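You operate a simulated robot arm through the tools that you are given. There is no shell and no other tool. Be economical: measure what you need, move in short steps, check, and stop when the job is done.

Carry out the task below with a simulated two-armed robot. There is one attempt and no reset: what you move stays moved.

## Task
Plug the two large leads into the sockets that match their prints.
Fine: main switch off before you plug; lock each plug with its lever; then the main switch on again and after it the standby button pressed once. Leave the other controls alone. Where these are worked on the way, their far stop is far enough and under half their travel is too little: main switch.

Only the result counts: the job must be done as asked and must still hold three seconds after the hand-in. Knocking over, shifting, dropping, spilling or breaking anything else fails it.

## Robot
Two 7-joint arms with two-finger parallel grippers on one trunk, on a base that drives. Base frame: it is fixed to the floor where the robot stands at the start and does not move with it; the origin is under the middle of the robot, x ahead of it, y to its left, z up. Lengths are in m, angles in rad, forces in N, time in s.
The left shoulder is at the start at [0.06, 0.143, 0.84], the right one opposite. With the tool pointing down near the work surface each hand reaches from about 0.28 to 0.72 m from the robot's upright axis, wherever it stands, measured 20 degrees to its own side. Places, roughly: clear button [0.4, -0.4, 1.1]; dosing pressure knob [0.5, -1, 0.9]; down button [0.4, -0.6, 1.1]; heat button [0.4, -0.3, 1.1]; hose lock lever [0.5, -0.9, 1.4]; hose socket [0.5, -0.9, 1.3]; large black plug, large grey plug [0.5, -1.25, 0.75]; main switch [0.5, -0.1, 1.2]; meter lock lever [0.4, -0.9, 1.1]; mode button [0.4, -0.5, 1.1]; probe lock lever [0.4, -1, 1.1]; pump button [0.4, -0.3, 1.1]; shot button [0.4, -0.5, 1.1]; shot size knob [0.5, -1, 1]; standby button [0.4, -0.4, 1.1]; up button [0.4, -0.5, 1.1]. Payload 1.57 kg a hand.
Tool frame (each hand has its own): the origin (TCP) lies between the finger pads and is the grasp point; the fingertips stand 0.03 m ahead of it; z points along the fingers, y is the line along which they close. The gripper opens to 0.11 m. The fingers are 0.024 m wide and 0.012 m thick; the gripper's body (0.048 by 0.112 m) begins 0.078 m behind the TCP.
Orientation is told as [roll, pitch, yaw] about the base's x, y, z axes, in that order, counted from this pose: with the fingers straight down and closing along the base's y, the tool's x points along the base's -x, its y along +y and its z along -z.

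## Interface
- The arms move only by the tool servo_tool. It takes "left_moves", "right_moves" or both (then of equal length, played together; a hand with none holds still); each is a list of rows, each an object of numbers (a shift or turn left out is 0, a gripper value left out holds the last): "claw": the finger opening in m, from 0 to 0.11; "x", "y", "z": the shift along the base's x, y, z in units of 25 mm (1.0 is 25 mm); "wx", "wy", "wz": the turn, a rotation vector about the base's x, y, z in units of 6 degrees (1.0 is 6 degrees). In form: [{"claw": .., "x": .., "y": .., "z": .., "wx": .., "wy": .., "wz": ..}, ...]. A call has 1 to 10 rows; each row shifts and turns the commanded pose from where the row before left it. A call with a number of a shift or a turn outside -1 to 1 is refused whole. Rows are played at 5 a second. More than 0.05 m and 0.15 rad between two rows, or a gripper value outside its range, and nothing of the call is played. Where a pose cannot be reached the arm comes as near as it can. A force on the tool above 40 N (or 10 N above the force at the start of the call, whichever is more), or a blocked arm, ends the call early, and 0.2 s more pass. The fingers move at their own pace (about 0.045 m/s each) and stop on an object; they squeeze with about 33 N. The grip force told is the motor's: it shows also when the fingers shut on nothing. Time passes only in rows, and 0.2 s behind the last, so rows that do not move let the fingers close. The reply holds the time, the measured pose of the TCP, the force on the tool along the base axes, the opening and the grip force, in the units named above and with some noise, with the torque about the TCP (base axes, N m) and any sound that the robot's microphone picked up.
- Cameras (640 x 400 px; columns grow to the right, rows downward): "scene" is now at [0.0403, -0.054, 1.477]; the picture's right is [-0.61, -0.79, 0.00], its down [-0.40, 0.31, -0.86] and it looks along [0.69, -0.53, -0.50] (base axes); focal length 250 px, centre (320, 200). "left" rides on the left gripper at [0.07, -0.016, -0.141] in its tool frame; the picture's right is [0.23, 0.97, 0.00], its down [-0.86, 0.20, -0.48] and it looks along [-0.47, 0.11, 0.88] (tool axes); focal length 222 px, centre (320, 200). "right" rides on the right gripper at [0.07, 0.016, -0.141] in its tool frame; the picture's right is [-0.23, 0.97, 0.00], its down [-0.85, -0.20, -0.48] and it looks along [-0.47, -0.11, 0.88] (tool axes); focal length 222 px, centre (320, 200). There is no depth. A picture from a camera that has moved, and an enlarged one, comes with that camera's place and axes in the base frame and with its lens.
- snapshot(camera): a new picture of that camera. No time passes.
- move_column(by): slides the trunk up (or, below 0, down) by that many m; the arms and the scene camera ride with it, the base frame stays. It gives what a move gives, with no picture.
- roll_base(legs): drives the robot by 1 to 6 legs, each [ahead, left, turn to the left] in m, m and rad, along the robot's own axes; the way and the turn of a leg run together, so that a leg with both is an arc; at most 1.5 m and 3.142 rad a leg. The arms and the cameras ride along, it lands a little off, and it stops where it bumps. It gives what a move gives.
- pan_tilt(pan, tilt): turns the head with the scene camera to pan (to the left, within 1.501 rad either way) and tilt (down, from -0.506 to 1.204), counted from straight ahead of the robot. It gives what a move gives.
- inspect(camera, box): a new picture of the part [left, top, right, bottom] of that camera's present view, enlarged. No time passes.
- close_job(): hands the job in; it is judged then, once.

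Go step by step. Nothing tells you exact positions but the pictures and the camera data: compare them with the known pose of the tool, close in by small moves and look again before you grip or let go. The budget is 120 turns and 88 pictures, counting those below and the enlarged ones. Unless the task says otherwise, let go and move clear before handing in, and close with one line.

The tools are called after "Emit:" as a command line: name --argument value ..., lists and objects as JSON in quotes. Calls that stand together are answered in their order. servo_tool: Moves the arms, as the interface text tells. Its arguments: {"type":"object","properties":{"left_moves":{"type":"array"},"right_moves":{"type":"array"}},"required":[]} The other tools are called the same way: move_column (by) slides the trunk up or down; roll_base (legs) drives the base; pan_tilt (pan, tilt) turns the head that bears the scene camera; snapshot (camera) takes a picture; inspect (camera, box) takes an enlarged picture of a part of a camera's view; close_job () hands the job in.

At the start:

```text
clock: 0.0
left_ee_pos: [0.488, -0.0296, 0.9999]
left_orientation: [0.001, -0.001, 0.0]
left_contact_force: [-0.1, 0.2, -0.5]
left_ft_torque: [-0.01, -0.02, -0.01]
left_finger_gap: 0.1101
left_finger_force: 0.2
right_ee_pos: [0.302, -0.4411, 0.9998]
right_orientation: [0.0, 0.0, 0.0]
right_contact_force: [0.1, 1.2, -0.2]
right_ft_torque: [-0.01, 0.0, 0.0]
right_finger_gap: 0.1098
right_finger_force: 0.0
trunk travel left (down, up): [-0.438, 0.152]
robot x, y, heading: [-0.0023, 0.0006, 0.001]
head pan, tilt: [-0.654, 0.529]
```

scene: 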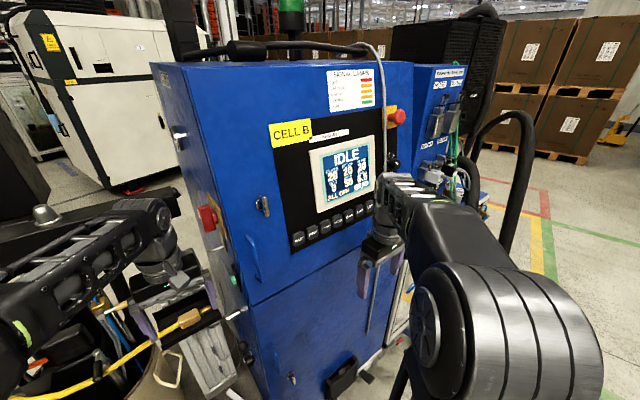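
right: 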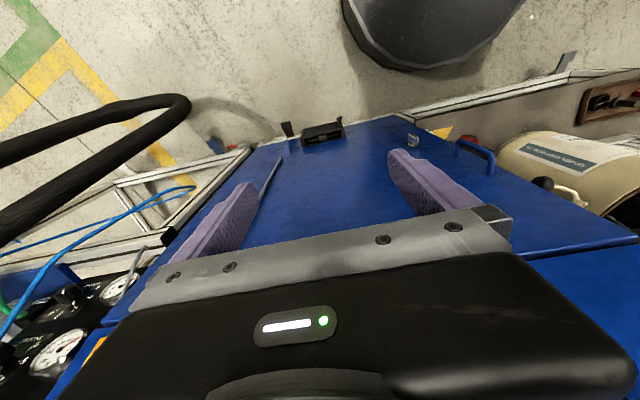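
left: 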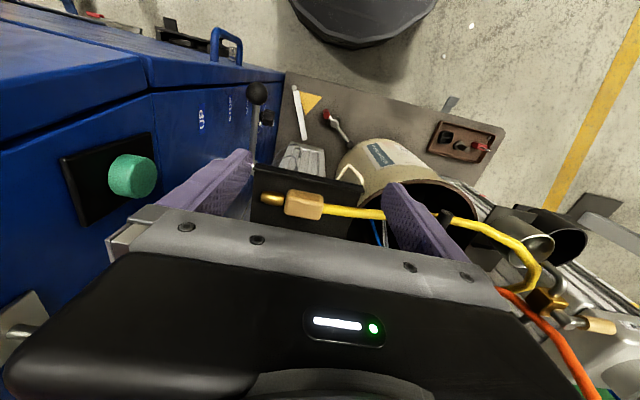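

I see a blue cabinet with a panel, a red rotary switch on its left side, and connectors on the right behind the arm. I'll look closer at these first.

Emit:
inspect --camera "scene" --box '[160, 150, 400, 300]'

Emit:
inspect --camera "scene" --box '[370, 50, 530, 210]'

```text
2.67 times, centred on (280, 225) of scene
camera zoom: at [0.0403, -0.054, 1.477], right [-0.61, -0.79, 0.0], down [-0.4, 0.31, -0.86], along [0.69, -0.53, -0.5], focal length 667 px, centre (427, 133)
```

zoom: 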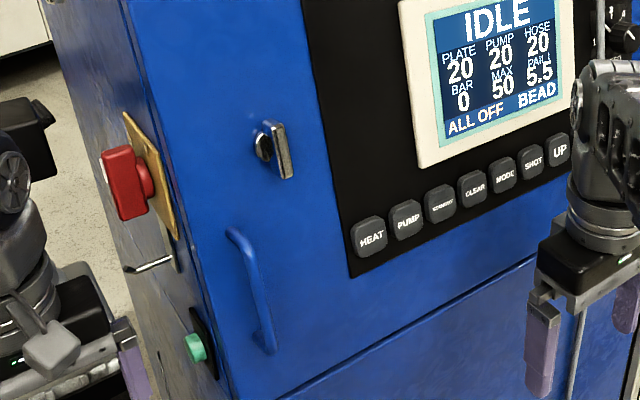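

```text
2.50 times, centred on (450, 130) of scene
camera zoom: at [0.0403, -0.054, 1.477], right [-0.61, -0.79, 0.0], down [-0.4, 0.31, -0.86], along [0.69, -0.53, -0.5], focal length 625 px, centre (-5, 375)
```

zoom: 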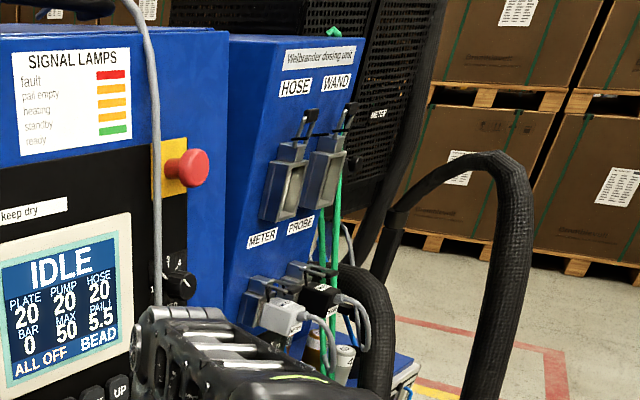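

The main switch (red bar knob) sits on the left side face near [0.5, -0.13, 1.2], with its axis along y. I'll bring the left hand out to +y and turn the fingers towards -y to view it head-on.

Emit:
servo_tool --left_moves '[{"y": 1, "z": 0.3, "wx": -1}, {"y": 1, "z": 0.6, "wx": -1}, {"y": 1, "z": 0.7, "wx": -1}, {"y": 1, "z": 0.8, "wx": -1}, {"y": 1, "z": 0.8, "wx": -1}, {"y": 1, "z": 0.9, "wx": -1}, {"y": 1, "z": 0.9, "wx": -1}, {"y": 1, "z": 1, "wx": -1}, {"y": 0, "z": 1, "wx": -1}, {"y": 0, "z": 1, "wx": -1}]'

Emit:
servo_tool --left_moves '[{"wx": -1}, {"wx": -1}, {"wx": -1}, {"wx": -1}, {"wx": -1}, {}]'

Emit:
snapshot --camera "left"

```text
clock: 2.2
left_ee_pos: [0.4781, 0.0799, 1.1536]
left_orientation: [-0.91, 0.024, -0.02]
left_contact_force: [0.9, 0.9, -1.6]
left_ft_torque: [-0.04, 0.0, -0.04]
left_finger_gap: 0.1098
left_finger_force: 0.0
left hand out of reach, approached as far as the arm can: row 6, 7, 8, 9
right_ee_pos: [0.3021, -0.4406, 1.0001]
right_orientation: [-0.001, 0.0, 0.002]
right_contact_force: [0.3, 0.2, 0.0]
right_ft_torque: [0.02, 0.0, -0.03]
right_finger_gap: 0.1101
right_finger_force: 0.0
trunk travel left (down, up): [-0.438, 0.152]
robot x, y, heading: [0.0021, -0.0005, 0.002]
head pan, tilt: [-0.654, 0.529]
```

```text
clock: 3.6
left_ee_pos: [0.4771, 0.0806, 1.155]
left_orientation: [-1.434, 0.011, -0.033]
left_contact_force: [0.0, -0.3, -0.2]
left_ft_torque: [0.03, -0.01, 0.01]
left_finger_gap: 0.1098
left_finger_force: 0.2
right_ee_pos: [0.3017, -0.4422, 1.0004]
right_orientation: [0.0, 0.0, -0.001]
right_contact_force: [0.8, -0.2, -0.3]
right_ft_torque: [-0.02, 0.0, -0.01]
right_finger_gap: 0.1101
right_finger_force: 0.1
trunk travel left (down, up): [-0.438, 0.152]
robot x, y, heading: [0.0025, -0.0023, -0.002]
head pan, tilt: [-0.654, 0.529]
```

```text
82 pictures are left
camera left: at [0.4139, 0.2194, 1.1902], right [-0.23, 0.14, -0.96], down [0.87, 0.47, -0.14], along [0.44, -0.87, -0.23], focal length 222 px, centre (320, 200)
```

left: 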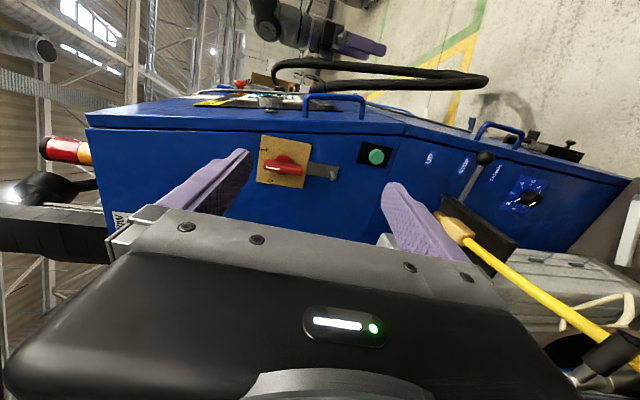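

Emit:
inspect --camera "left" --box '[220, 110, 380, 210]'

Emit:
pan_tilt --pan -0.2 --tilt 0.55

Emit:
snapshot --camera "scene"

```text
4.00 times, centred on (300, 160) of left
camera zoom: at [0.4139, 0.2194, 1.1902], right [-0.23, 0.14, -0.96], down [0.87, 0.47, -0.14], along [0.44, -0.87, -0.23], focal length 888 px, centre (400, 360)
```

zoom: 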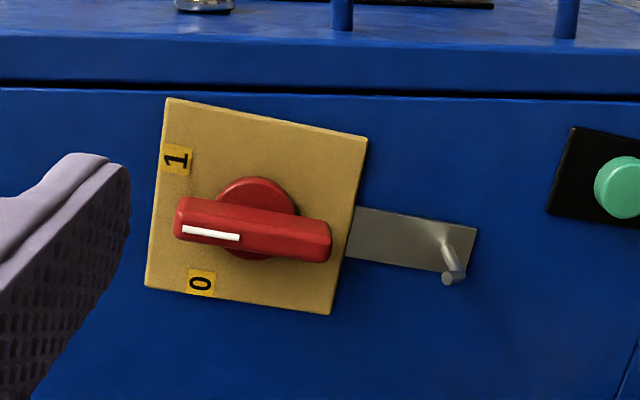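

```text
clock: 4.5
left_ee_pos: [0.4781, 0.08, 1.155]
left_orientation: [-1.435, 0.01, -0.033]
left_contact_force: [-0.1, 0.1, 0.3]
left_ft_torque: [0.02, 0.0, -0.02]
left_finger_gap: 0.1098
left_finger_force: 0.0
right_ee_pos: [0.3008, -0.4411, 1.0007]
right_orientation: [-0.002, -0.001, 0.001]
right_contact_force: [0.0, 0.7, 0.5]
right_ft_torque: [0.04, 0.01, -0.03]
right_finger_gap: 0.1098
right_finger_force: 0.0
trunk travel left (down, up): [-0.438, 0.152]
robot x, y, heading: [-0.0024, 0.0015, -0.003]
head pan, tilt: [-0.201, 0.55]
```

```text
80 pictures are left
camera scene: at [0.0566, -0.017, 1.4751], right [-0.2, -0.98, 0.0], down [-0.51, 0.1, -0.85], along [0.84, -0.17, -0.52], focal length 250 px, centre (320, 200)
```

scene: 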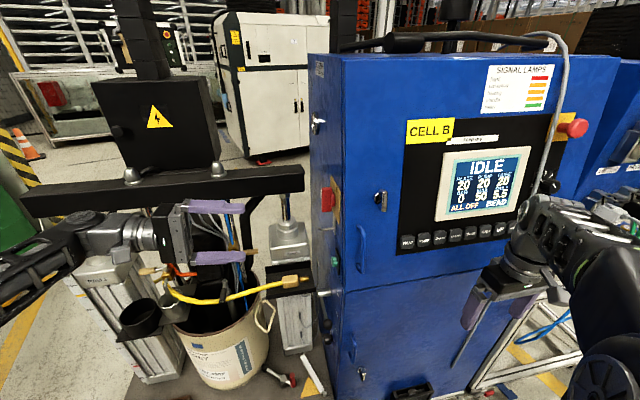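

The switch bar is vertical at about [0.542, -0.133, 1.173] with its mark at "1"; "0" is towards the rear (+x), so off is a +y turn of about 90°. I'll roll the hand -90° about y so the fingers straddle the bar.

Emit:
servo_tool --left_moves '[{"wy": -1, "wx": -0.6, "x": 0.3}, {"wy": -1, "wx": -0.6, "x": 0.3}, {"wy": -1, "x": 0.3}, {"wy": -1, "x": 0.3}, {"wy": -1, "x": 0.3}, {"wy": -1, "x": 0.3}, {"wy": -1, "x": 0.3}, {"wy": -1, "x": 0.3}, {"wy": -1, "x": 0.2}, {"wy": -1}]'

Emit:
servo_tool --left_moves '[{"wy": -1}, {"wy": -1}, {"wy": -1}, {"wy": -1}, {"wy": -1}, {}]'

Emit:
snapshot --camera "left"

```text
clock: 6.7
left_ee_pos: [0.5434, 0.0803, 1.1547]
left_orientation: [-1.523, -1.042, -0.041]
left_contact_force: [-0.3, -0.1, -0.3]
left_ft_torque: [0.01, 0.0, 0.01]
left_finger_gap: 0.1099
left_finger_force: 0.0
right_ee_pos: [0.3014, -0.4417, 0.9998]
right_orientation: [-0.001, 0.0, -0.001]
right_contact_force: [0.4, 0.7, -0.5]
right_ft_torque: [0.0, 0.01, -0.03]
right_finger_gap: 0.1101
right_finger_force: 0.0
trunk travel left (down, up): [-0.438, 0.152]
robot x, y, heading: [0.0015, -0.001, 0.0]
head pan, tilt: [-0.201, 0.55]
```

```text
clock: 8.1
left_ee_pos: [0.5436, 0.0821, 1.1546]
left_orientation: [-0.231, -1.55, -1.329]
left_contact_force: [0.7, -0.6, 0.5]
left_ft_torque: [0.0, 0.01, 0.0]
left_finger_gap: 0.1099
left_finger_force: 0.0
right_ee_pos: [0.3032, -0.4404, 1.0003]
right_orientation: [-0.001, -0.001, 0.0]
right_contact_force: [-0.3, 0.2, -0.7]
right_ft_torque: [-0.01, 0.02, -0.02]
right_finger_gap: 0.1101
right_finger_force: 0.1
trunk travel left (down, up): [-0.438, 0.152]
robot x, y, heading: [0.0031, -0.0004, 0.004]
head pan, tilt: [-0.201, 0.55]
```

```text
79 pictures are left
camera left: at [0.526, 0.2223, 1.0875], right [0.97, 0.02, -0.23], down [0.2, 0.46, 0.86], along [0.12, -0.89, 0.45], focal length 222 px, centre (320, 200)
```

left: 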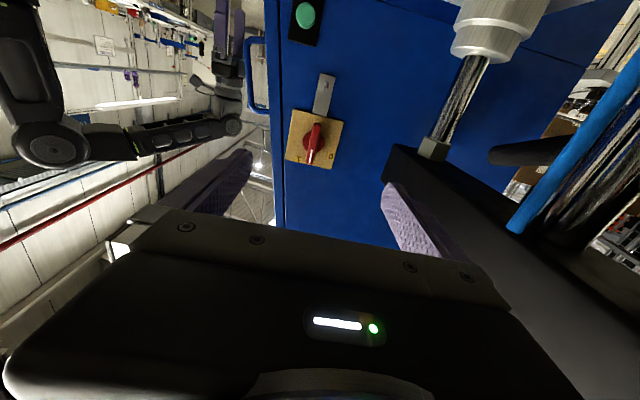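

Bar re-measured at [0.540, -0.134, 1.172]. The nearest obstacle is the black beam at x≥0.68, which is clear. I'll narrow the claw and approach.

Emit:
servo_tool --left_moves '[{"claw": 0.06, "z": 0.35}, {"y": -1, "z": 0.35}, {"y": -1, "x": -0.1}, {"y": -1}, {"y": -1}, {"y": -0.8}, {}]'

Emit:
snapshot --camera "left"

```text
clock: 9.7
left_ee_pos: [0.54, -0.0398, 1.1737]
left_orientation: [-0.285, -1.551, -1.272]
left_contact_force: [1.2, 0.5, 0.3]
left_ft_torque: [-0.02, -0.01, 0.03]
left_finger_gap: 0.06
left_finger_force: 0.1
right_ee_pos: [0.3009, -0.4406, 0.9992]
right_orientation: [0.001, 0.001, 0.0]
right_contact_force: [0.1, 0.0, -0.6]
right_ft_torque: [0.03, 0.01, 0.0]
right_finger_gap: 0.1101
right_finger_force: 0.0
trunk travel left (down, up): [-0.438, 0.152]
robot x, y, heading: [0.0018, 0.0016, -0.003]
head pan, tilt: [-0.201, 0.55]
```

```text
78 pictures are left
camera left: at [0.5235, 0.1022, 1.105], right [0.97, 0.02, -0.23], down [0.2, 0.46, 0.86], along [0.12, -0.89, 0.45], focal length 222 px, centre (320, 200)
```

left: 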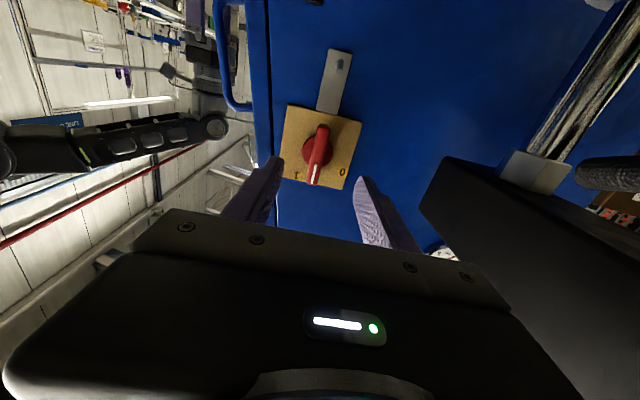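

The knob lines up between the fingers at x 0.539, z 1.170. I'll advance, close, and check.

Emit:
servo_tool --left_moves '[{"y": -1}, {"y": -1}, {"y": -1}, {"y": -0.2, "z": -0.1}, {}]'

Emit:
snapshot --camera "left"

```text
clock: 10.9
left_ee_pos: [0.5422, -0.1196, 1.1705]
left_orientation: [-0.294, -1.549, -1.266]
left_contact_force: [-0.1, 1.0, 0.2]
left_ft_torque: [0.01, 0.04, -0.03]
left_finger_gap: 0.06
left_finger_force: 0.0
right_ee_pos: [0.3018, -0.4413, 0.9998]
right_orientation: [0.0, 0.0, 0.001]
right_contact_force: [0.2, -0.3, -0.1]
right_ft_torque: [-0.03, -0.01, 0.0]
right_finger_gap: 0.1101
right_finger_force: 0.0
trunk travel left (down, up): [-0.438, 0.152]
robot x, y, heading: [-0.0004, 0.002, -0.001]
head pan, tilt: [-0.201, 0.55]
```

```text
77 pictures are left
camera left: at [0.5238, 0.0225, 1.1019], right [0.97, 0.02, -0.23], down [0.2, 0.46, 0.86], along [0.12, -0.89, 0.45], focal length 222 px, centre (320, 200)
```

left: 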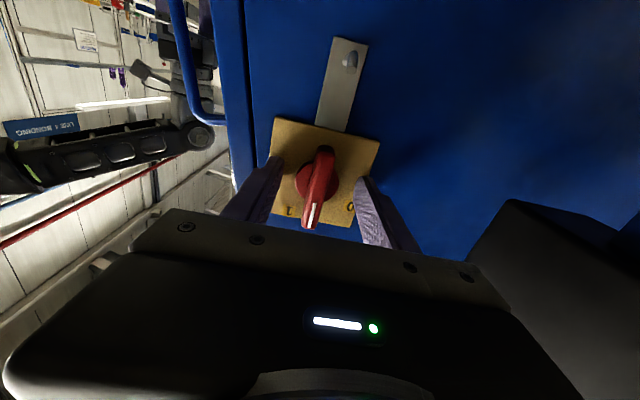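

Well centred. Close on the bar.

Emit:
servo_tool --left_moves '[{"claw": 0.0}, {}, {}, {}]'

Emit:
servo_tool --left_moves '[{"wy": 1}, {"wy": 1}, {"wy": 1}, {"wy": 1}, {"wy": 1}, {}]'

```text
clock: 11.9
left_ee_pos: [0.5404, -0.1189, 1.1694]
left_orientation: [-0.244, -1.548, -1.316]
left_contact_force: [-5.7, 2.4, -3.5]
left_ft_torque: [0.13, -0.07, -0.73]
left_finger_gap: 0.0132
left_finger_force: 24.1
right_ee_pos: [0.3018, -0.4413, 0.9985]
right_orientation: [0.0, -0.003, -0.001]
right_contact_force: [0.6, 0.1, 0.1]
right_ft_torque: [0.01, 0.0, -0.04]
right_finger_gap: 0.1099
right_finger_force: 0.0
trunk travel left (down, up): [-0.438, 0.152]
robot x, y, heading: [-0.0027, 0.0005, 0.001]
head pan, tilt: [-0.201, 0.55]
```

```text
clock: 13.3
left_ee_pos: [0.5378, -0.1197, 1.1701]
left_orientation: [-1.522, -1.04, -0.045]
left_contact_force: [-12.0, 1.6, -6.8]
left_ft_torque: [-0.12, 0.01, -0.87]
left_finger_gap: 0.0129
left_finger_force: 29.7
right_ee_pos: [0.3005, -0.4424, 1.0005]
right_orientation: [0.001, -0.002, -0.001]
right_contact_force: [0.5, 0.1, -0.2]
right_ft_torque: [0.02, -0.01, -0.02]
right_finger_gap: 0.1099
right_finger_force: 0.0
trunk travel left (down, up): [-0.438, 0.152]
robot x, y, heading: [0.003, 0.001, -0.002]
head pan, tilt: [-0.201, 0.55]
```

It is turning freely. I'll continue to 90° with a slight correction for the side load.

Emit:
servo_tool --left_moves '[{"wy": 1, "x": -0.1}, {"wy": 1, "z": -0.1}, {"wy": 1}, {"wy": 1}, {"wy": 1}, {"wy": 1}, {"wy": 1}, {"wy": 1}, {"wy": 1}, {"wy": 1}]'

Emit:
inspect --camera "left" --box '[200, 80, 440, 230]'

Emit:
inspect --camera "scene" --box '[310, 120, 550, 270]'

```text
clock: 15.5
left_ee_pos: [0.5379, -0.1187, 1.1722]
left_orientation: [-1.565, 0.004, -0.018]
left_contact_force: [10.9, -5.2, 32.5]
left_ft_torque: [-1.12, -0.7, 0.46]
left_finger_gap: 0.0129
left_finger_force: 30.3
right_ee_pos: [0.3017, -0.4407, 0.9993]
right_orientation: [0.001, -0.002, 0.0]
right_contact_force: [-0.5, -0.3, -0.4]
right_ft_torque: [-0.02, -0.02, -0.02]
right_finger_gap: 0.1098
right_finger_force: 0.2
trunk travel left (down, up): [-0.438, 0.152]
robot x, y, heading: [-0.0029, 0.0002, 0.006]
head pan, tilt: [-0.201, 0.55]
```

```text
2.67 times, centred on (320, 155) of left
camera zoom: at [0.4714, 0.0226, 1.1885], right [-0.23, 0.01, -0.97], down [0.86, 0.46, -0.2], along [0.45, -0.89, -0.12], focal length 592 px, centre (320, 320)
```

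zoom: 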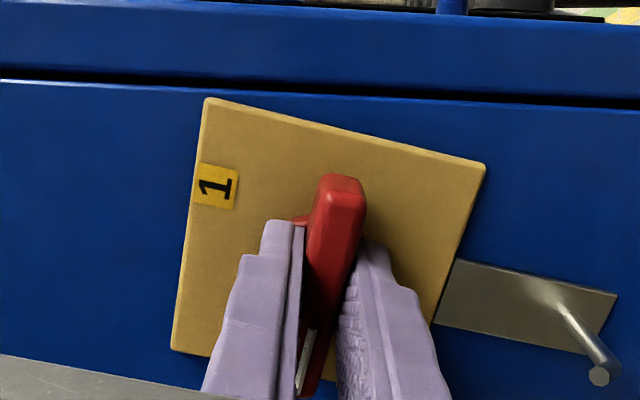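

```text
2.67 times, centred on (430, 195) of scene
camera zoom: at [0.0555, -0.017, 1.4753], right [-0.2, -0.98, 0.0], down [-0.51, 0.1, -0.85], along [0.84, -0.17, -0.52], focal length 667 px, centre (27, 213)
```

zoom: 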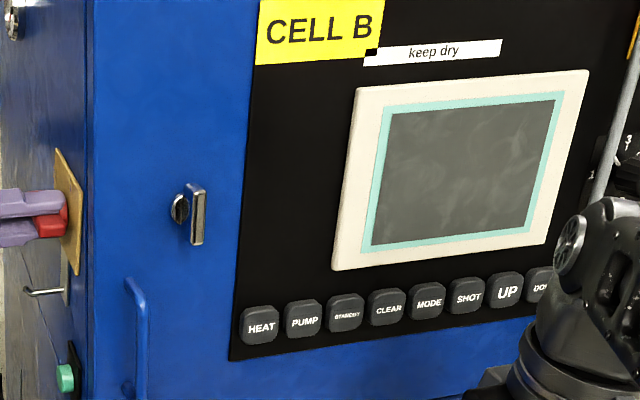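

The display went dark: switch is off. Release and back off.

Emit:
servo_tool --left_moves '[{"claw": 0.06}, {}, {}, {"y": 1}, {"y": 1}, {"y": 1}, {"y": 1}, {"y": 0.5}, {}]'

Emit:
snapshot --camera "left"

Emit:
pan_tilt --pan -0.95 --tilt 0.45

Emit:
snapshot --camera "scene"

```text
clock: 17.5
left_ee_pos: [0.5381, -0.006, 1.168]
left_orientation: [-1.558, 0.005, -0.023]
left_contact_force: [0.1, 0.7, 0.4]
left_ft_torque: [0.05, 0.01, 0.02]
left_finger_gap: 0.0603
left_finger_force: 0.1
right_ee_pos: [0.3017, -0.4412, 0.9991]
right_orientation: [-0.001, 0.002, 0.001]
right_contact_force: [1.0, 0.0, 0.9]
right_ft_torque: [0.0, 0.0, 0.02]
right_finger_gap: 0.1101
right_finger_force: 0.1
trunk travel left (down, up): [-0.438, 0.152]
robot x, y, heading: [-0.003, 0.0004, -0.0]
head pan, tilt: [-0.201, 0.55]
```

```text
74 pictures are left
camera left: at [0.4718, 0.1361, 1.1855], right [-0.23, 0.02, -0.97], down [0.86, 0.46, -0.2], along [0.45, -0.89, -0.12], focal length 222 px, centre (320, 200)
```

left: 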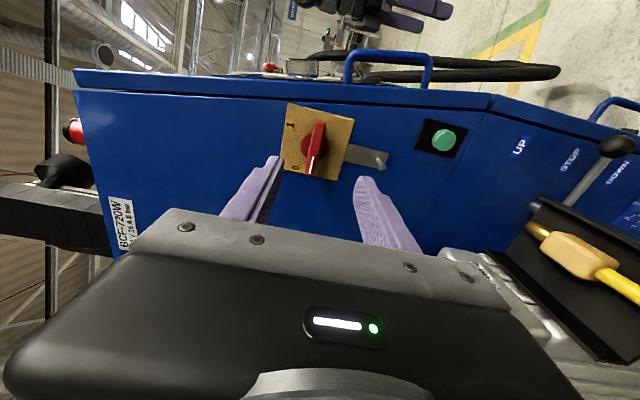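

```text
clock: 18.6
left_ee_pos: [0.5373, -0.0076, 1.1674]
left_orientation: [-1.558, 0.006, -0.021]
left_contact_force: [-0.6, -1.1, -0.2]
left_ft_torque: [0.04, -0.01, -0.01]
left_finger_gap: 0.0601
left_finger_force: 0.1
right_ee_pos: [0.3023, -0.4422, 1.0003]
right_orientation: [0.0, 0.0, -0.001]
right_contact_force: [-0.4, -0.2, -0.7]
right_ft_torque: [-0.02, 0.01, -0.01]
right_finger_gap: 0.11
right_finger_force: 0.1
trunk travel left (down, up): [-0.438, 0.152]
robot x, y, heading: [0.0033, -0.0018, 0.001]
head pan, tilt: [-0.949, 0.45]
```

```text
73 pictures are left
camera scene: at [0.0222, -0.0737, 1.4842], right [-0.81, -0.58, 0.0], down [-0.25, 0.35, -0.9], along [0.52, -0.73, -0.44], focal length 250 px, centre (320, 200)
```

scene: 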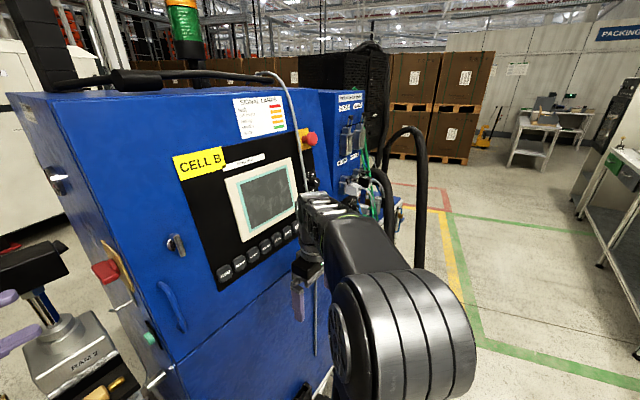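

The switch stays at 0. Now I'll back the robot away from the cabinet, drive partly right, and look at the dosing module and the leads.

Emit:
roll_base --legs '[[-0.4, 0, 0], [0, -0.6, 0]]'

Emit:
pan_tilt --pan -0.5 --tilt 0.45

Emit:
snapshot --camera "scene"

```text
clock: 24.1
left_ee_pos: [0.1433, -0.5987, 1.1669]
left_orientation: [-1.559, 0.009, -0.016]
left_contact_force: [-0.4, -0.4, 0.1]
left_ft_torque: [0.0, -0.03, 0.03]
left_finger_gap: 0.06
left_finger_force: 0.2
right_ee_pos: [-0.0892, -1.0357, 1.0]
right_orientation: [-0.001, 0.001, 0.005]
right_contact_force: [-0.4, -1.1, 0.2]
right_ft_torque: [0.01, 0.01, -0.01]
right_finger_gap: 0.1102
right_finger_force: 0.0
trunk travel left (down, up): [-0.438, 0.152]
robot x, y, heading: [-0.3927, -0.5932, 0.008]
head pan, tilt: [-0.949, 0.45]
```

```text
clock: 25.0
left_ee_pos: [0.1442, -0.5991, 1.1682]
left_orientation: [-1.558, 0.007, -0.015]
left_contact_force: [-0.1, -0.8, -0.3]
left_ft_torque: [-0.04, -0.03, 0.03]
left_finger_gap: 0.0598
left_finger_force: 0.1
right_ee_pos: [-0.0898, -1.035, 0.9999]
right_orientation: [-0.001, 0.001, 0.006]
right_contact_force: [0.0, 0.1, 0.0]
right_ft_torque: [-0.02, -0.01, -0.01]
right_finger_gap: 0.1099
right_finger_force: 0.0
trunk travel left (down, up): [-0.438, 0.152]
robot x, y, heading: [-0.3974, -0.5947, 0.008]
head pan, tilt: [-0.499, 0.45]
```

```text
72 pictures are left
camera scene: at [-0.3446, -0.6389, 1.4842], right [-0.47, -0.88, 0.0], down [-0.38, 0.21, -0.9], along [0.79, -0.43, -0.44], focal length 250 px, centre (320, 200)
```

scene: 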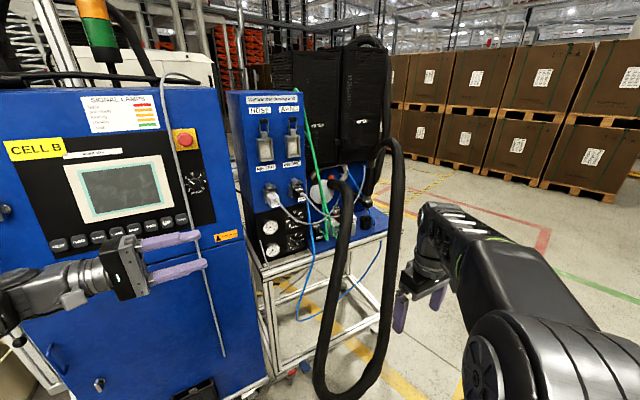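

Emit:
inspect --camera "scene" --box '[220, 80, 420, 280]'

```text
2.00 times, centred on (320, 180) of scene
camera zoom: at [-0.3446, -0.6389, 1.4842], right [-0.47, -0.88, 0.0], down [-0.38, 0.21, -0.9], along [0.79, -0.43, -0.44], focal length 500 px, centre (320, 240)
```

zoom: 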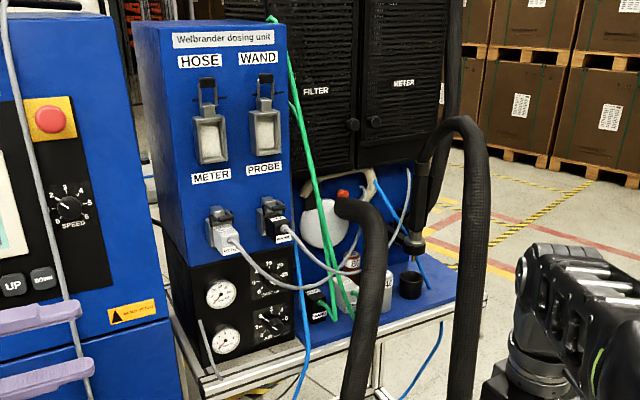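

The dosing unit has HOSE and WAND sockets, with the large plugs lying on the bench below and a thick hose looping in front (x≈0.15–0.4, y≈-1.0…-1.4). I'll drive further right, staying back, for a closer view.

Emit:
roll_base --legs '[[0, -0.5, 0]]'

Emit:
pan_tilt --pan -0.05 --tilt 0.5

Emit:
snapshot --camera "scene"

Emit:
inspect --camera "scene" --box '[220, 140, 420, 265]'

```text
clock: 27.9
left_ee_pos: [0.1448, -1.1039, 1.1678]
left_orientation: [-1.557, 0.007, -0.024]
left_contact_force: [-0.1, 0.3, -0.2]
left_ft_torque: [0.01, 0.01, -0.02]
left_finger_gap: 0.06
left_finger_force: 0.1
right_ee_pos: [-0.0928, -1.5383, 0.9991]
right_orientation: [0.0, -0.001, -0.001]
right_contact_force: [0.1, -0.7, -0.3]
right_ft_torque: [0.01, 0.0, 0.01]
right_finger_gap: 0.11
right_finger_force: 0.0
trunk travel left (down, up): [-0.438, 0.152]
robot x, y, heading: [-0.3937, -1.0951, -0.004]
head pan, tilt: [-0.499, 0.45]
```

```text
clock: 28.8
left_ee_pos: [0.1437, -1.103, 1.1685]
left_orientation: [-1.559, 0.008, -0.023]
left_contact_force: [0.5, 0.6, -0.6]
left_ft_torque: [0.02, -0.02, -0.03]
left_finger_gap: 0.0598
left_finger_force: 0.1
right_ee_pos: [-0.0925, -1.5375, 0.9997]
right_orientation: [0.002, 0.0, -0.002]
right_contact_force: [-0.7, 0.4, 0.9]
right_ft_torque: [0.01, 0.01, -0.01]
right_finger_gap: 0.11
right_finger_force: 0.0
trunk travel left (down, up): [-0.438, 0.152]
robot x, y, heading: [-0.394, -1.0953, -0.005]
head pan, tilt: [-0.051, 0.499]
```

```text
70 pictures are left
camera scene: at [-0.3339, -1.0995, 1.4797], right [-0.05, -1.0, 0.0], down [-0.48, 0.03, -0.88], along [0.88, -0.05, -0.48], focal length 250 px, centre (320, 200)
```

scene: 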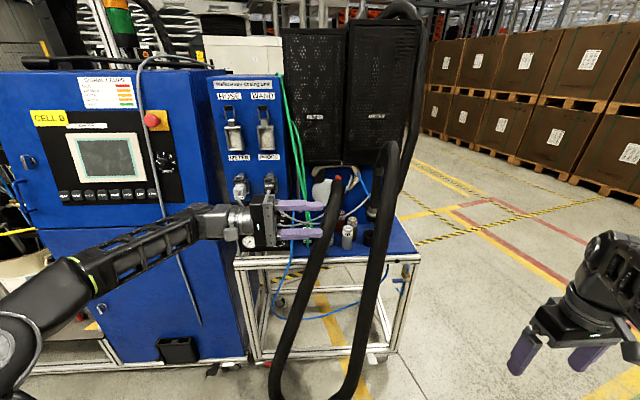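

```text
3.20 times, centred on (320, 202) of scene
camera zoom: at [-0.3339, -1.0995, 1.4797], right [-0.05, -1.0, 0.0], down [-0.48, 0.03, -0.88], along [0.88, -0.05, -0.48], focal length 800 px, centre (320, 192)
```

zoom: 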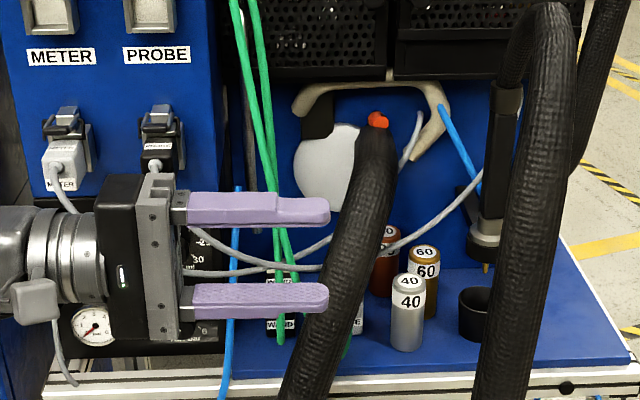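

Left hand blocks the view. I'll withdraw it toward home (fingers down) and then look again from a spot left of the hose.

Emit:
servo_tool --left_moves '[{"x": -1, "y": 1, "wx": 1}, {"x": -1, "y": 1, "wx": 1}, {"x": -1, "y": 1, "wx": 1}, {"x": -1, "y": 1, "wx": 1}, {"x": -1, "y": 1, "wx": 1}, {"x": -0.5, "y": 1, "wx": 1, "z": -0.5}, {"x": -0.5, "y": 1, "wx": 1, "z": -0.5}, {"y": 1, "wx": 1, "z": -1}, {"y": 1, "wx": 1, "z": -1}, {"wx": 1, "z": -1}]'

Emit:
servo_tool --left_moves '[{"wx": 1}, {"wx": 1}, {"wx": 1}, {"wx": 1}, {"wx": 0.9}]'

Emit:
inspect --camera "scene" --box '[200, 80, 420, 270]'

```text
clock: 31.0
left_ee_pos: [0.0301, -0.9497, 1.0671]
left_orientation: [-0.652, 0.019, -0.008]
left_contact_force: [-0.7, -0.6, -0.2]
left_ft_torque: [0.01, 0.0, -0.03]
left_finger_gap: 0.0599
left_finger_force: 0.1
left hand out of reach, approached as far as the arm can: row 6, 7, 8, 9
right_ee_pos: [-0.0925, -1.5378, 1.0]
right_orientation: [-0.001, 0.001, -0.003]
right_contact_force: [-0.1, 0.7, 0.7]
right_ft_torque: [0.03, -0.01, -0.03]
right_finger_gap: 0.1098
right_finger_force: 0.1
trunk travel left (down, up): [-0.438, 0.152]
robot x, y, heading: [-0.3929, -1.0986, -0.003]
head pan, tilt: [-0.051, 0.499]
```

```text
clock: 32.2
left_ee_pos: [0.0328, -0.9541, 1.0502]
left_orientation: [-0.298, 0.017, 0.004]
left_contact_force: [-0.6, 0.5, 0.1]
left_ft_torque: [0.02, -0.05, -0.03]
left_finger_gap: 0.0597
left_finger_force: 0.1
left hand out of reach, approached as far as the arm can: row 2, 3, 4, 5
right_ee_pos: [-0.0938, -1.5381, 0.9995]
right_orientation: [0.002, 0.0, -0.003]
right_contact_force: [0.8, -1.0, 0.3]
right_ft_torque: [0.02, -0.03, -0.03]
right_finger_gap: 0.1099
right_finger_force: 0.1
trunk travel left (down, up): [-0.438, 0.152]
robot x, y, heading: [-0.3933, -1.0983, -0.005]
head pan, tilt: [-0.051, 0.499]
```

```text
2.11 times, centred on (310, 175) of scene
camera zoom: at [-0.3342, -1.1008, 1.4798], right [-0.05, -1.0, 0.0], down [-0.48, 0.03, -0.88], along [0.88, -0.05, -0.48], focal length 526 px, centre (341, 253)
```

zoom: 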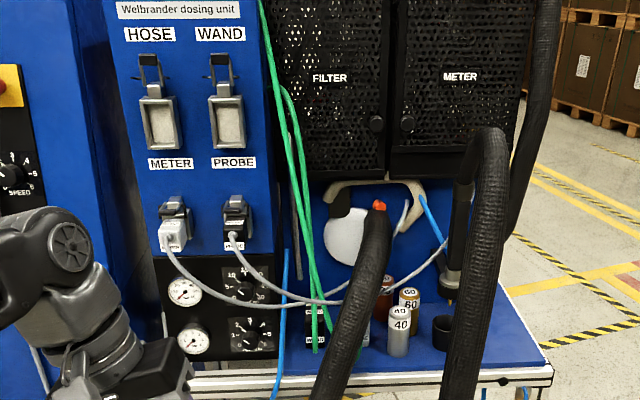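

Estimates: HOSE socket ≈[0.47, -0.87, 1.27], WAND socket ≈[0.47, -0.97, 1.27]; plugs on the bench ≈[0.6, -1.1…-1.2, 0.75], with the hose sloping over from [0.6,-1.22,1.05] to [0.37,-1.12,0.84]. I'll tuck both hands and approach from left of the hose.

Emit:
servo_tool --left_moves '[{"x": -1}, {"x": -1}, {"x": -1}, {"x": -1}, {"x": -1}, {"x": -0.5}, {}, {}]' --right_moves '[{"y": 1, "z": 0.5}, {"y": 1, "z": 0.5}, {"y": 1, "z": 0.5}, {"y": 1, "z": 0.5}, {"y": 1, "z": 0.5}, {"y": 1, "z": 0.5}, {"y": 0.5}, {}]'

Emit:
roll_base --legs '[[0, 0.32, 0], [0.2, 0, 0]]'

Emit:
pan_tilt --pan -0.6 --tilt 0.6

Emit:
snapshot --camera "scene"

```text
clock: 34.0
left_ee_pos: [-0.0934, -0.9571, 1.0426]
left_orientation: [-0.301, 0.019, 0.0]
left_contact_force: [-0.5, -0.3, -0.1]
left_ft_torque: [-0.02, 0.01, 0.0]
left_finger_gap: 0.0601
left_finger_force: 0.1
left hand out of reach, approached as far as the arm can: row 5
right_ee_pos: [-0.0746, -1.4006, 1.0318]
right_orientation: [0.002, 0.0, -0.005]
right_contact_force: [-0.1, -0.4, -0.3]
right_ft_torque: [-0.02, -0.03, -0.02]
right_finger_gap: 0.1101
right_finger_force: 0.2
right hand out of reach, approached as far as the arm can: row 4, 5, 6
trunk travel left (down, up): [-0.438, 0.152]
robot x, y, heading: [-0.3918, -1.0992, -0.005]
head pan, tilt: [-0.051, 0.499]
```

```text
clock: 37.4
left_ee_pos: [0.1053, -0.6333, 1.0422]
left_orientation: [-0.299, 0.02, 0.003]
left_contact_force: [0.6, -0.5, -0.3]
left_ft_torque: [-0.02, 0.08, -0.02]
left_finger_gap: 0.0599
left_finger_force: 0.1
right_ee_pos: [0.1241, -1.0754, 1.0308]
right_orientation: [0.0, -0.001, -0.002]
right_contact_force: [0.1, -0.3, -0.2]
right_ft_torque: [0.0, 0.03, 0.02]
right_finger_gap: 0.1098
right_finger_force: 0.0
trunk travel left (down, up): [-0.438, 0.152]
robot x, y, heading: [-0.1935, -0.7705, -0.003]
head pan, tilt: [-0.051, 0.499]
```

```text
clock: 38.3
left_ee_pos: [0.1039, -0.6323, 1.0428]
left_orientation: [-0.3, 0.018, 0.003]
left_contact_force: [-0.1, -0.1, 0.1]
left_ft_torque: [-0.03, -0.03, 0.01]
left_finger_gap: 0.06
left_finger_force: 0.0
right_ee_pos: [0.1222, -1.0751, 1.0313]
right_orientation: [0.001, 0.001, -0.003]
right_contact_force: [0.2, 0.2, 0.0]
right_ft_torque: [0.0, 0.02, -0.01]
right_finger_gap: 0.1099
right_finger_force: 0.1
trunk travel left (down, up): [-0.438, 0.152]
robot x, y, heading: [-0.1943, -0.7688, -0.003]
head pan, tilt: [-0.6, 0.6]
```

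```text
67 pictures are left
camera scene: at [-0.154, -0.8192, 1.4706], right [-0.57, -0.82, 0.0], down [-0.47, 0.32, -0.83], along [0.68, -0.47, -0.56], focal length 250 px, centre (320, 200)
```

scene: 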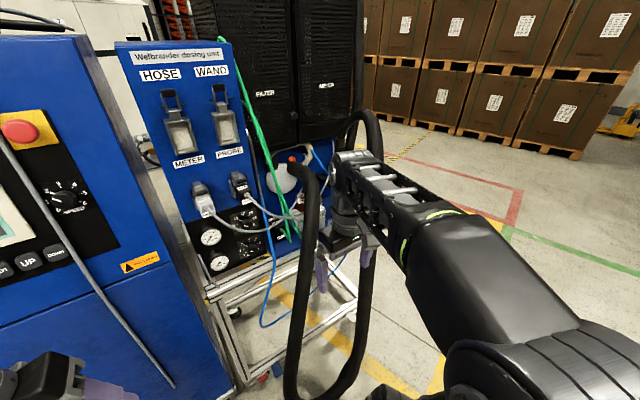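

Emit:
inspect --camera "scene" --box '[190, 140, 340, 290]'

Emit:
inspect --camera "scene" --box '[110, 40, 270, 170]'

Emit:
snapshot --camera "right"

```text
2.67 times, centred on (265, 215) of scene
camera zoom: at [-0.154, -0.8192, 1.4706], right [-0.57, -0.82, 0.0], down [-0.47, 0.32, -0.83], along [0.68, -0.47, -0.56], focal length 667 px, centre (467, 160)
```

zoom: 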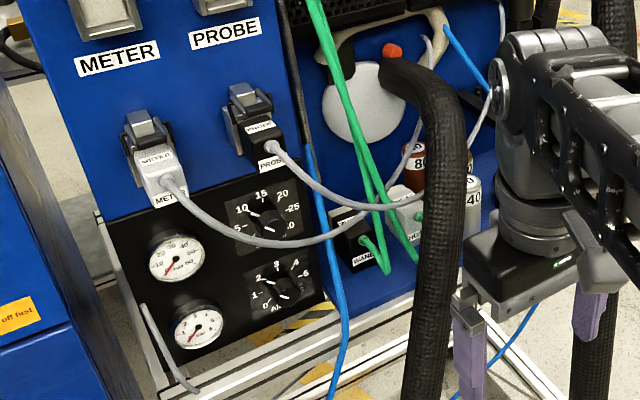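

```text
3.08 times, centred on (190, 105) of scene
camera zoom: at [-0.154, -0.8192, 1.4706], right [-0.57, -0.82, 0.0], down [-0.47, 0.32, -0.83], along [0.68, -0.47, -0.56], focal length 770 px, centre (720, 492)
```

zoom: 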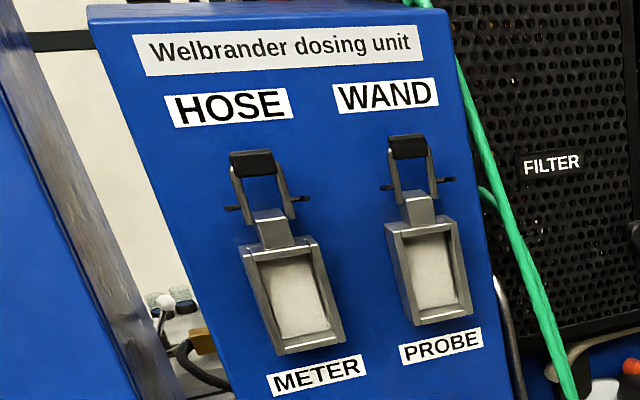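

```text
64 pictures are left
camera right: at [0.0535, -1.0595, 1.1723], right [0.23, 0.97, 0.0], down [0.85, -0.2, 0.48], along [0.47, -0.11, -0.88], focal length 222 px, centre (320, 200)
```

right: 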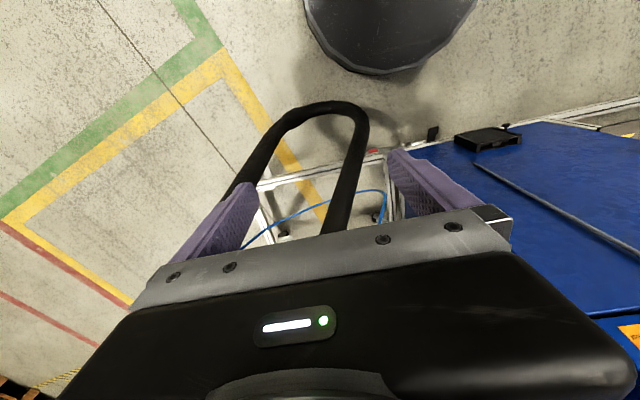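

Both sockets show open boxes with levers up; black plug is printed WAND and the grey presumably HOSE. I'll point the right hand forward to view the sockets from the front/below.

Emit:
servo_tool --right_moves '[{"wy": -1, "x": 0.5, "z": 0.4}, {"wy": -1, "x": 0.5, "z": 0.4}, {"wy": -1, "x": 0.5, "z": 0.4}, {"wy": -1, "x": 0.5, "z": 0.4, "y": 0.5}, {"wy": -1, "x": 0.5, "z": 0.4, "y": 0.5}, {"wy": -1, "x": 0.5, "z": 0.4, "y": 0.5}, {"wy": -1, "x": 0.5, "z": 0.4, "y": 0.5}, {"wy": -1, "x": 0.5, "z": 0.4, "y": 0.5}, {"wy": -1, "x": 0.5, "z": 0.4, "y": 0.5}, {"wy": -1, "x": 0.5, "z": 0.4, "y": 0.5}]'

Emit:
servo_tool --right_moves '[{"wy": -1, "y": 0.5}, {"wy": -1, "y": 0.5}, {"wy": -1, "y": 0.5}, {"wy": -1}, {"wy": -1}, {}]'

Emit:
snapshot --camera "right"

```text
clock: 40.5
left_ee_pos: [0.104, -0.6327, 1.0431]
left_orientation: [-0.301, 0.017, 0.001]
left_contact_force: [0.5, -0.6, 0.6]
left_ft_torque: [-0.01, 0.0, 0.0]
left_finger_gap: 0.0598
left_finger_force: 0.0
right_ee_pos: [0.2472, -0.987, 1.1315]
right_orientation: [0.001, -1.048, -0.003]
right_contact_force: [-0.2, -0.9, 0.1]
right_ft_torque: [0.04, -0.03, -0.01]
right_finger_gap: 0.1102
right_finger_force: 0.1
trunk travel left (down, up): [-0.438, 0.152]
robot x, y, heading: [-0.197, -0.7702, -0.005]
head pan, tilt: [-0.6, 0.6]
```

```text
clock: 41.9
left_ee_pos: [0.1035, -0.6329, 1.042]
left_orientation: [-0.299, 0.018, 0.005]
left_contact_force: [-0.8, 0.2, -0.3]
left_ft_torque: [0.04, 0.04, 0.02]
left_finger_gap: 0.0598
left_finger_force: 0.1
right_ee_pos: [0.2822, -0.9446, 1.1728]
right_orientation: [0.997, -1.569, -0.996]
right_contact_force: [0.4, 0.7, -0.3]
right_ft_torque: [-0.02, -0.01, -0.03]
right_finger_gap: 0.1101
right_finger_force: 0.1
right hand out of reach, approached as far as the arm can: row 3, 4, 5
trunk travel left (down, up): [-0.438, 0.152]
robot x, y, heading: [-0.195, -0.77, -0.002]
head pan, tilt: [-0.6, 0.6]
```

```text
63 pictures are left
camera right: at [0.1416, -0.9297, 1.1032], right [0.0, 0.97, 0.23], down [-0.48, -0.2, 0.86], along [0.88, -0.11, 0.47], focal length 222 px, centre (320, 200)
```

right: 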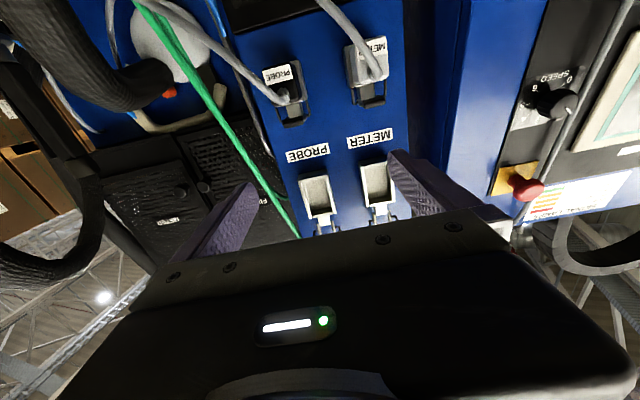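

Emit:
inspect --camera "right" --box '[240, 20, 440, 145]'

Emit:
inspect --camera "right" --box '[260, 120, 420, 240]'

```text
3.20 times, centred on (340, 82) of right
camera zoom: at [0.1416, -0.9297, 1.1032], right [0.0, 0.97, 0.23], down [-0.48, -0.2, 0.86], along [0.88, -0.11, 0.47], focal length 711 px, centre (256, 576)
```

zoom: 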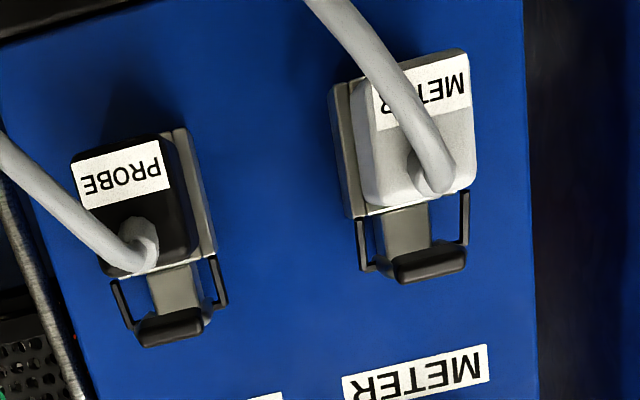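

```text
3.33 times, centred on (340, 180) of right
camera zoom: at [0.1416, -0.9297, 1.1032], right [0.0, 0.97, 0.23], down [-0.48, -0.2, 0.86], along [0.88, -0.11, 0.47], focal length 740 px, centre (253, 267)
```

zoom: 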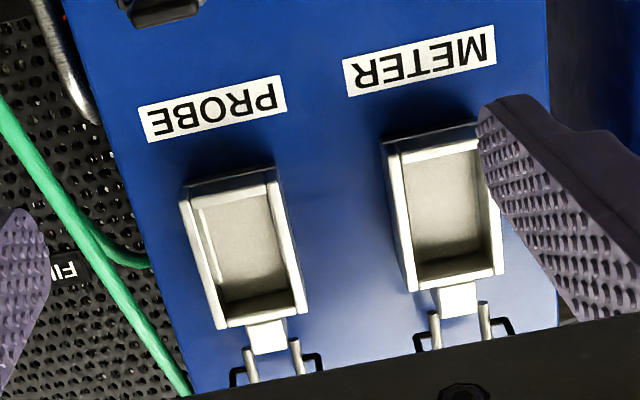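

Sockets are boxes facing -x; plugs go in along +x, label low and upright on the front, lever above swinging forward-down. Now I'll tip the right hand down to view the two loose plugs on the bench.

Emit:
servo_tool --right_moves '[{"wy": 1, "z": -0.6, "y": -0.2}, {"wy": 1, "z": -0.6, "y": -0.3}, {"wy": 1, "z": -0.6, "y": -0.3}, {"wy": 1, "z": -0.6, "y": -0.3}, {"wy": 1, "z": -0.6, "y": -0.3}, {"wy": 1, "z": -0.6, "y": -0.3}, {"wy": 1, "z": -0.6, "y": -0.3}, {"wy": 1, "z": -0.6, "x": 0.5}, {"wy": 1, "z": -0.6, "x": 0.5}, {"wy": 1, "z": -0.6, "x": 0.5}]'

Emit:
snapshot --camera "right"

```text
clock: 44.1
left_ee_pos: [0.1048, -0.6333, 1.041]
left_orientation: [-0.3, 0.019, 0.001]
left_contact_force: [-0.5, 0.0, 0.2]
left_ft_torque: [-0.01, 0.02, 0.01]
left_finger_gap: 0.0599
left_finger_force: 0.0
right_ee_pos: [0.3206, -0.9972, 1.0221]
right_orientation: [0.001, -0.521, -0.002]
right_contact_force: [-0.5, -0.4, -0.4]
right_ft_torque: [0.01, -0.01, 0.02]
right_finger_gap: 0.1102
right_finger_force: 0.0
trunk travel left (down, up): [-0.438, 0.152]
robot x, y, heading: [-0.1933, -0.7725, -0.003]
head pan, tilt: [-0.6, 0.6]
```

```text
60 pictures are left
camera right: at [0.19, -0.9815, 1.1093], right [0.2, 0.97, 0.11], down [0.5, -0.2, 0.84], along [0.84, -0.11, -0.53], focal length 222 px, centre (320, 200)
```

right: 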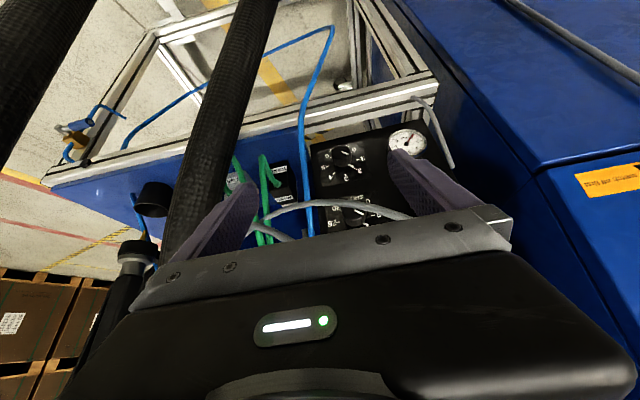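

Emit:
inspect --camera "right" --box '[180, 130, 340, 240]'

```text
3.64 times, centred on (260, 185) of right
camera zoom: at [0.19, -0.9815, 1.1093], right [0.2, 0.97, 0.11], down [0.5, -0.2, 0.84], along [0.84, -0.11, -0.53], focal length 808 px, centre (538, 254)
```

zoom: 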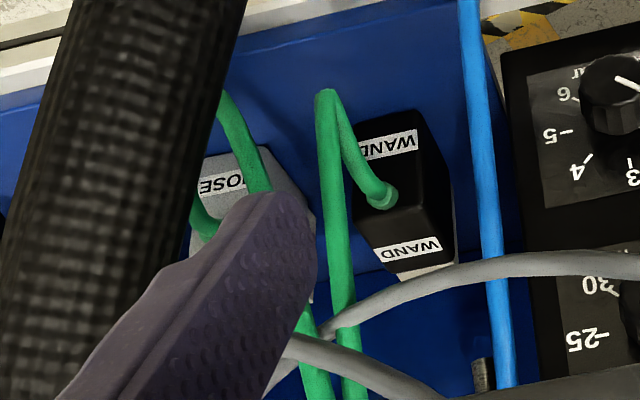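

Both loose plugs lie upright with label and cable facing -x, just as they must sit in the sockets. WAND (black) ≈[0.6,-1.13], HOSE (grey) ≈[0.62,-1.24]. I'll pull the hand back and bring the robot slightly closer, clear of the hose.

Emit:
servo_tool --right_moves '[{"x": -1}, {"x": -1}, {"x": -1}, {"x": -1}, {"x": -1}, {"x": -1, "claw": 0.04}, {}]'

Emit:
roll_base --legs '[[0.12, 0.05, 0]]'

Emit:
servo_tool --right_moves '[{"z": -0.6, "y": 0.5}, {"z": -0.6, "y": 0.5}, {"z": -0.6, "wy": 0.5}, {"wy": 0.5, "x": 0.5}, {"wy": 0.5, "x": 0.5}, {"x": 0.5}, {}]'

Emit:
snapshot --camera "right"

```text
clock: 45.7
left_ee_pos: [0.1039, -0.6325, 1.0426]
left_orientation: [-0.298, 0.015, 0.004]
left_contact_force: [0.0, 1.0, -0.6]
left_ft_torque: [-0.01, 0.02, 0.01]
left_finger_gap: 0.0599
left_finger_force: 0.1
right_ee_pos: [0.1698, -0.9961, 1.022]
right_orientation: [0.002, -0.524, -0.001]
right_contact_force: [-0.1, 1.0, 0.0]
right_ft_torque: [0.01, 0.0, 0.01]
right_finger_gap: 0.058
right_finger_force: 0.6
trunk travel left (down, up): [-0.438, 0.152]
robot x, y, heading: [-0.1974, -0.7648, 0.001]
head pan, tilt: [-0.6, 0.6]
```

```text
clock: 47.0
left_ee_pos: [0.2225, -0.5817, 1.041]
left_orientation: [-0.299, 0.02, 0.002]
left_contact_force: [0.1, -0.3, 0.2]
left_ft_torque: [-0.01, 0.04, 0.06]
left_finger_gap: 0.0597
left_finger_force: 0.0
right_ee_pos: [0.2906, -0.9445, 1.021]
right_orientation: [0.0, -0.525, 0.001]
right_contact_force: [0.1, 0.0, -0.2]
right_ft_torque: [-0.03, 0.05, -0.02]
right_finger_gap: 0.0402
right_finger_force: 0.0
trunk travel left (down, up): [-0.438, 0.152]
robot x, y, heading: [-0.078, -0.7226, 0.002]
head pan, tilt: [-0.6, 0.6]
```

```text
clock: 48.6
left_ee_pos: [0.2211, -0.5836, 1.0426]
left_orientation: [-0.299, 0.018, 0.003]
left_contact_force: [-0.3, 0.0, 0.5]
left_ft_torque: [-0.01, 0.0, 0.0]
left_finger_gap: 0.0598
left_finger_force: 0.2
right_ee_pos: [0.3267, -0.9211, 0.9776]
right_orientation: [0.0, -0.366, 0.0]
right_contact_force: [0.5, -0.6, -0.4]
right_ft_torque: [-0.05, -0.01, 0.0]
right_finger_gap: 0.0401
right_finger_force: 0.1
trunk travel left (down, up): [-0.438, 0.152]
robot x, y, heading: [-0.0778, -0.7222, -0.001]
head pan, tilt: [-0.6, 0.6]
```

```text
58 pictures are left
camera right: at [0.212, -0.9051, 1.0839], right [0.21, 0.97, 0.08], down [0.63, -0.2, 0.75], along [0.75, -0.11, -0.65], focal length 222 px, centre (320, 200)
```

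right: 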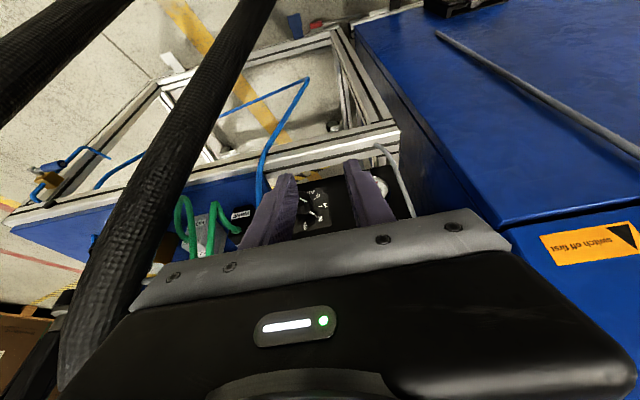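

Emit:
pan_tilt --pan -0.6 --tilt 0.75

Emit:
snapshot --camera "scene"

```text
clock: 49.3
left_ee_pos: [0.2217, -0.5829, 1.0419]
left_orientation: [-0.301, 0.018, 0.003]
left_contact_force: [-0.2, -0.2, -0.3]
left_ft_torque: [0.01, -0.01, -0.01]
left_finger_gap: 0.0601
left_finger_force: 0.1
right_ee_pos: [0.3281, -0.9208, 0.9781]
right_orientation: [0.002, -0.366, 0.0]
right_contact_force: [0.7, -0.2, 0.2]
right_ft_torque: [0.0, -0.02, -0.02]
right_finger_gap: 0.0402
right_finger_force: 0.1
trunk travel left (down, up): [-0.438, 0.152]
robot x, y, heading: [-0.08, -0.7178, 0.004]
head pan, tilt: [-0.6, 0.75]
```

```text
57 pictures are left
camera scene: at [-0.0412, -0.766, 1.4578], right [-0.56, -0.83, 0.0], down [-0.56, 0.39, -0.73], along [0.6, -0.41, -0.68], focal length 250 px, centre (320, 200)
```

scene: 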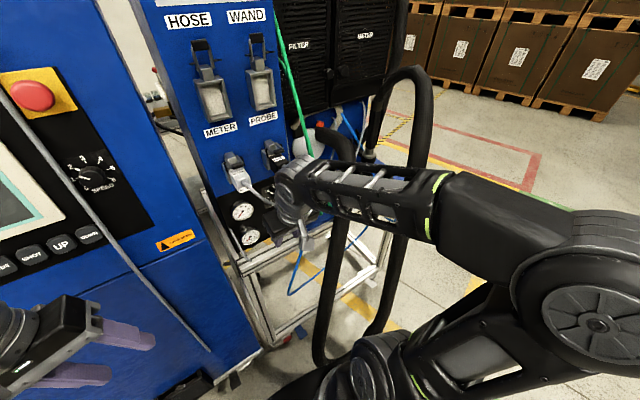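

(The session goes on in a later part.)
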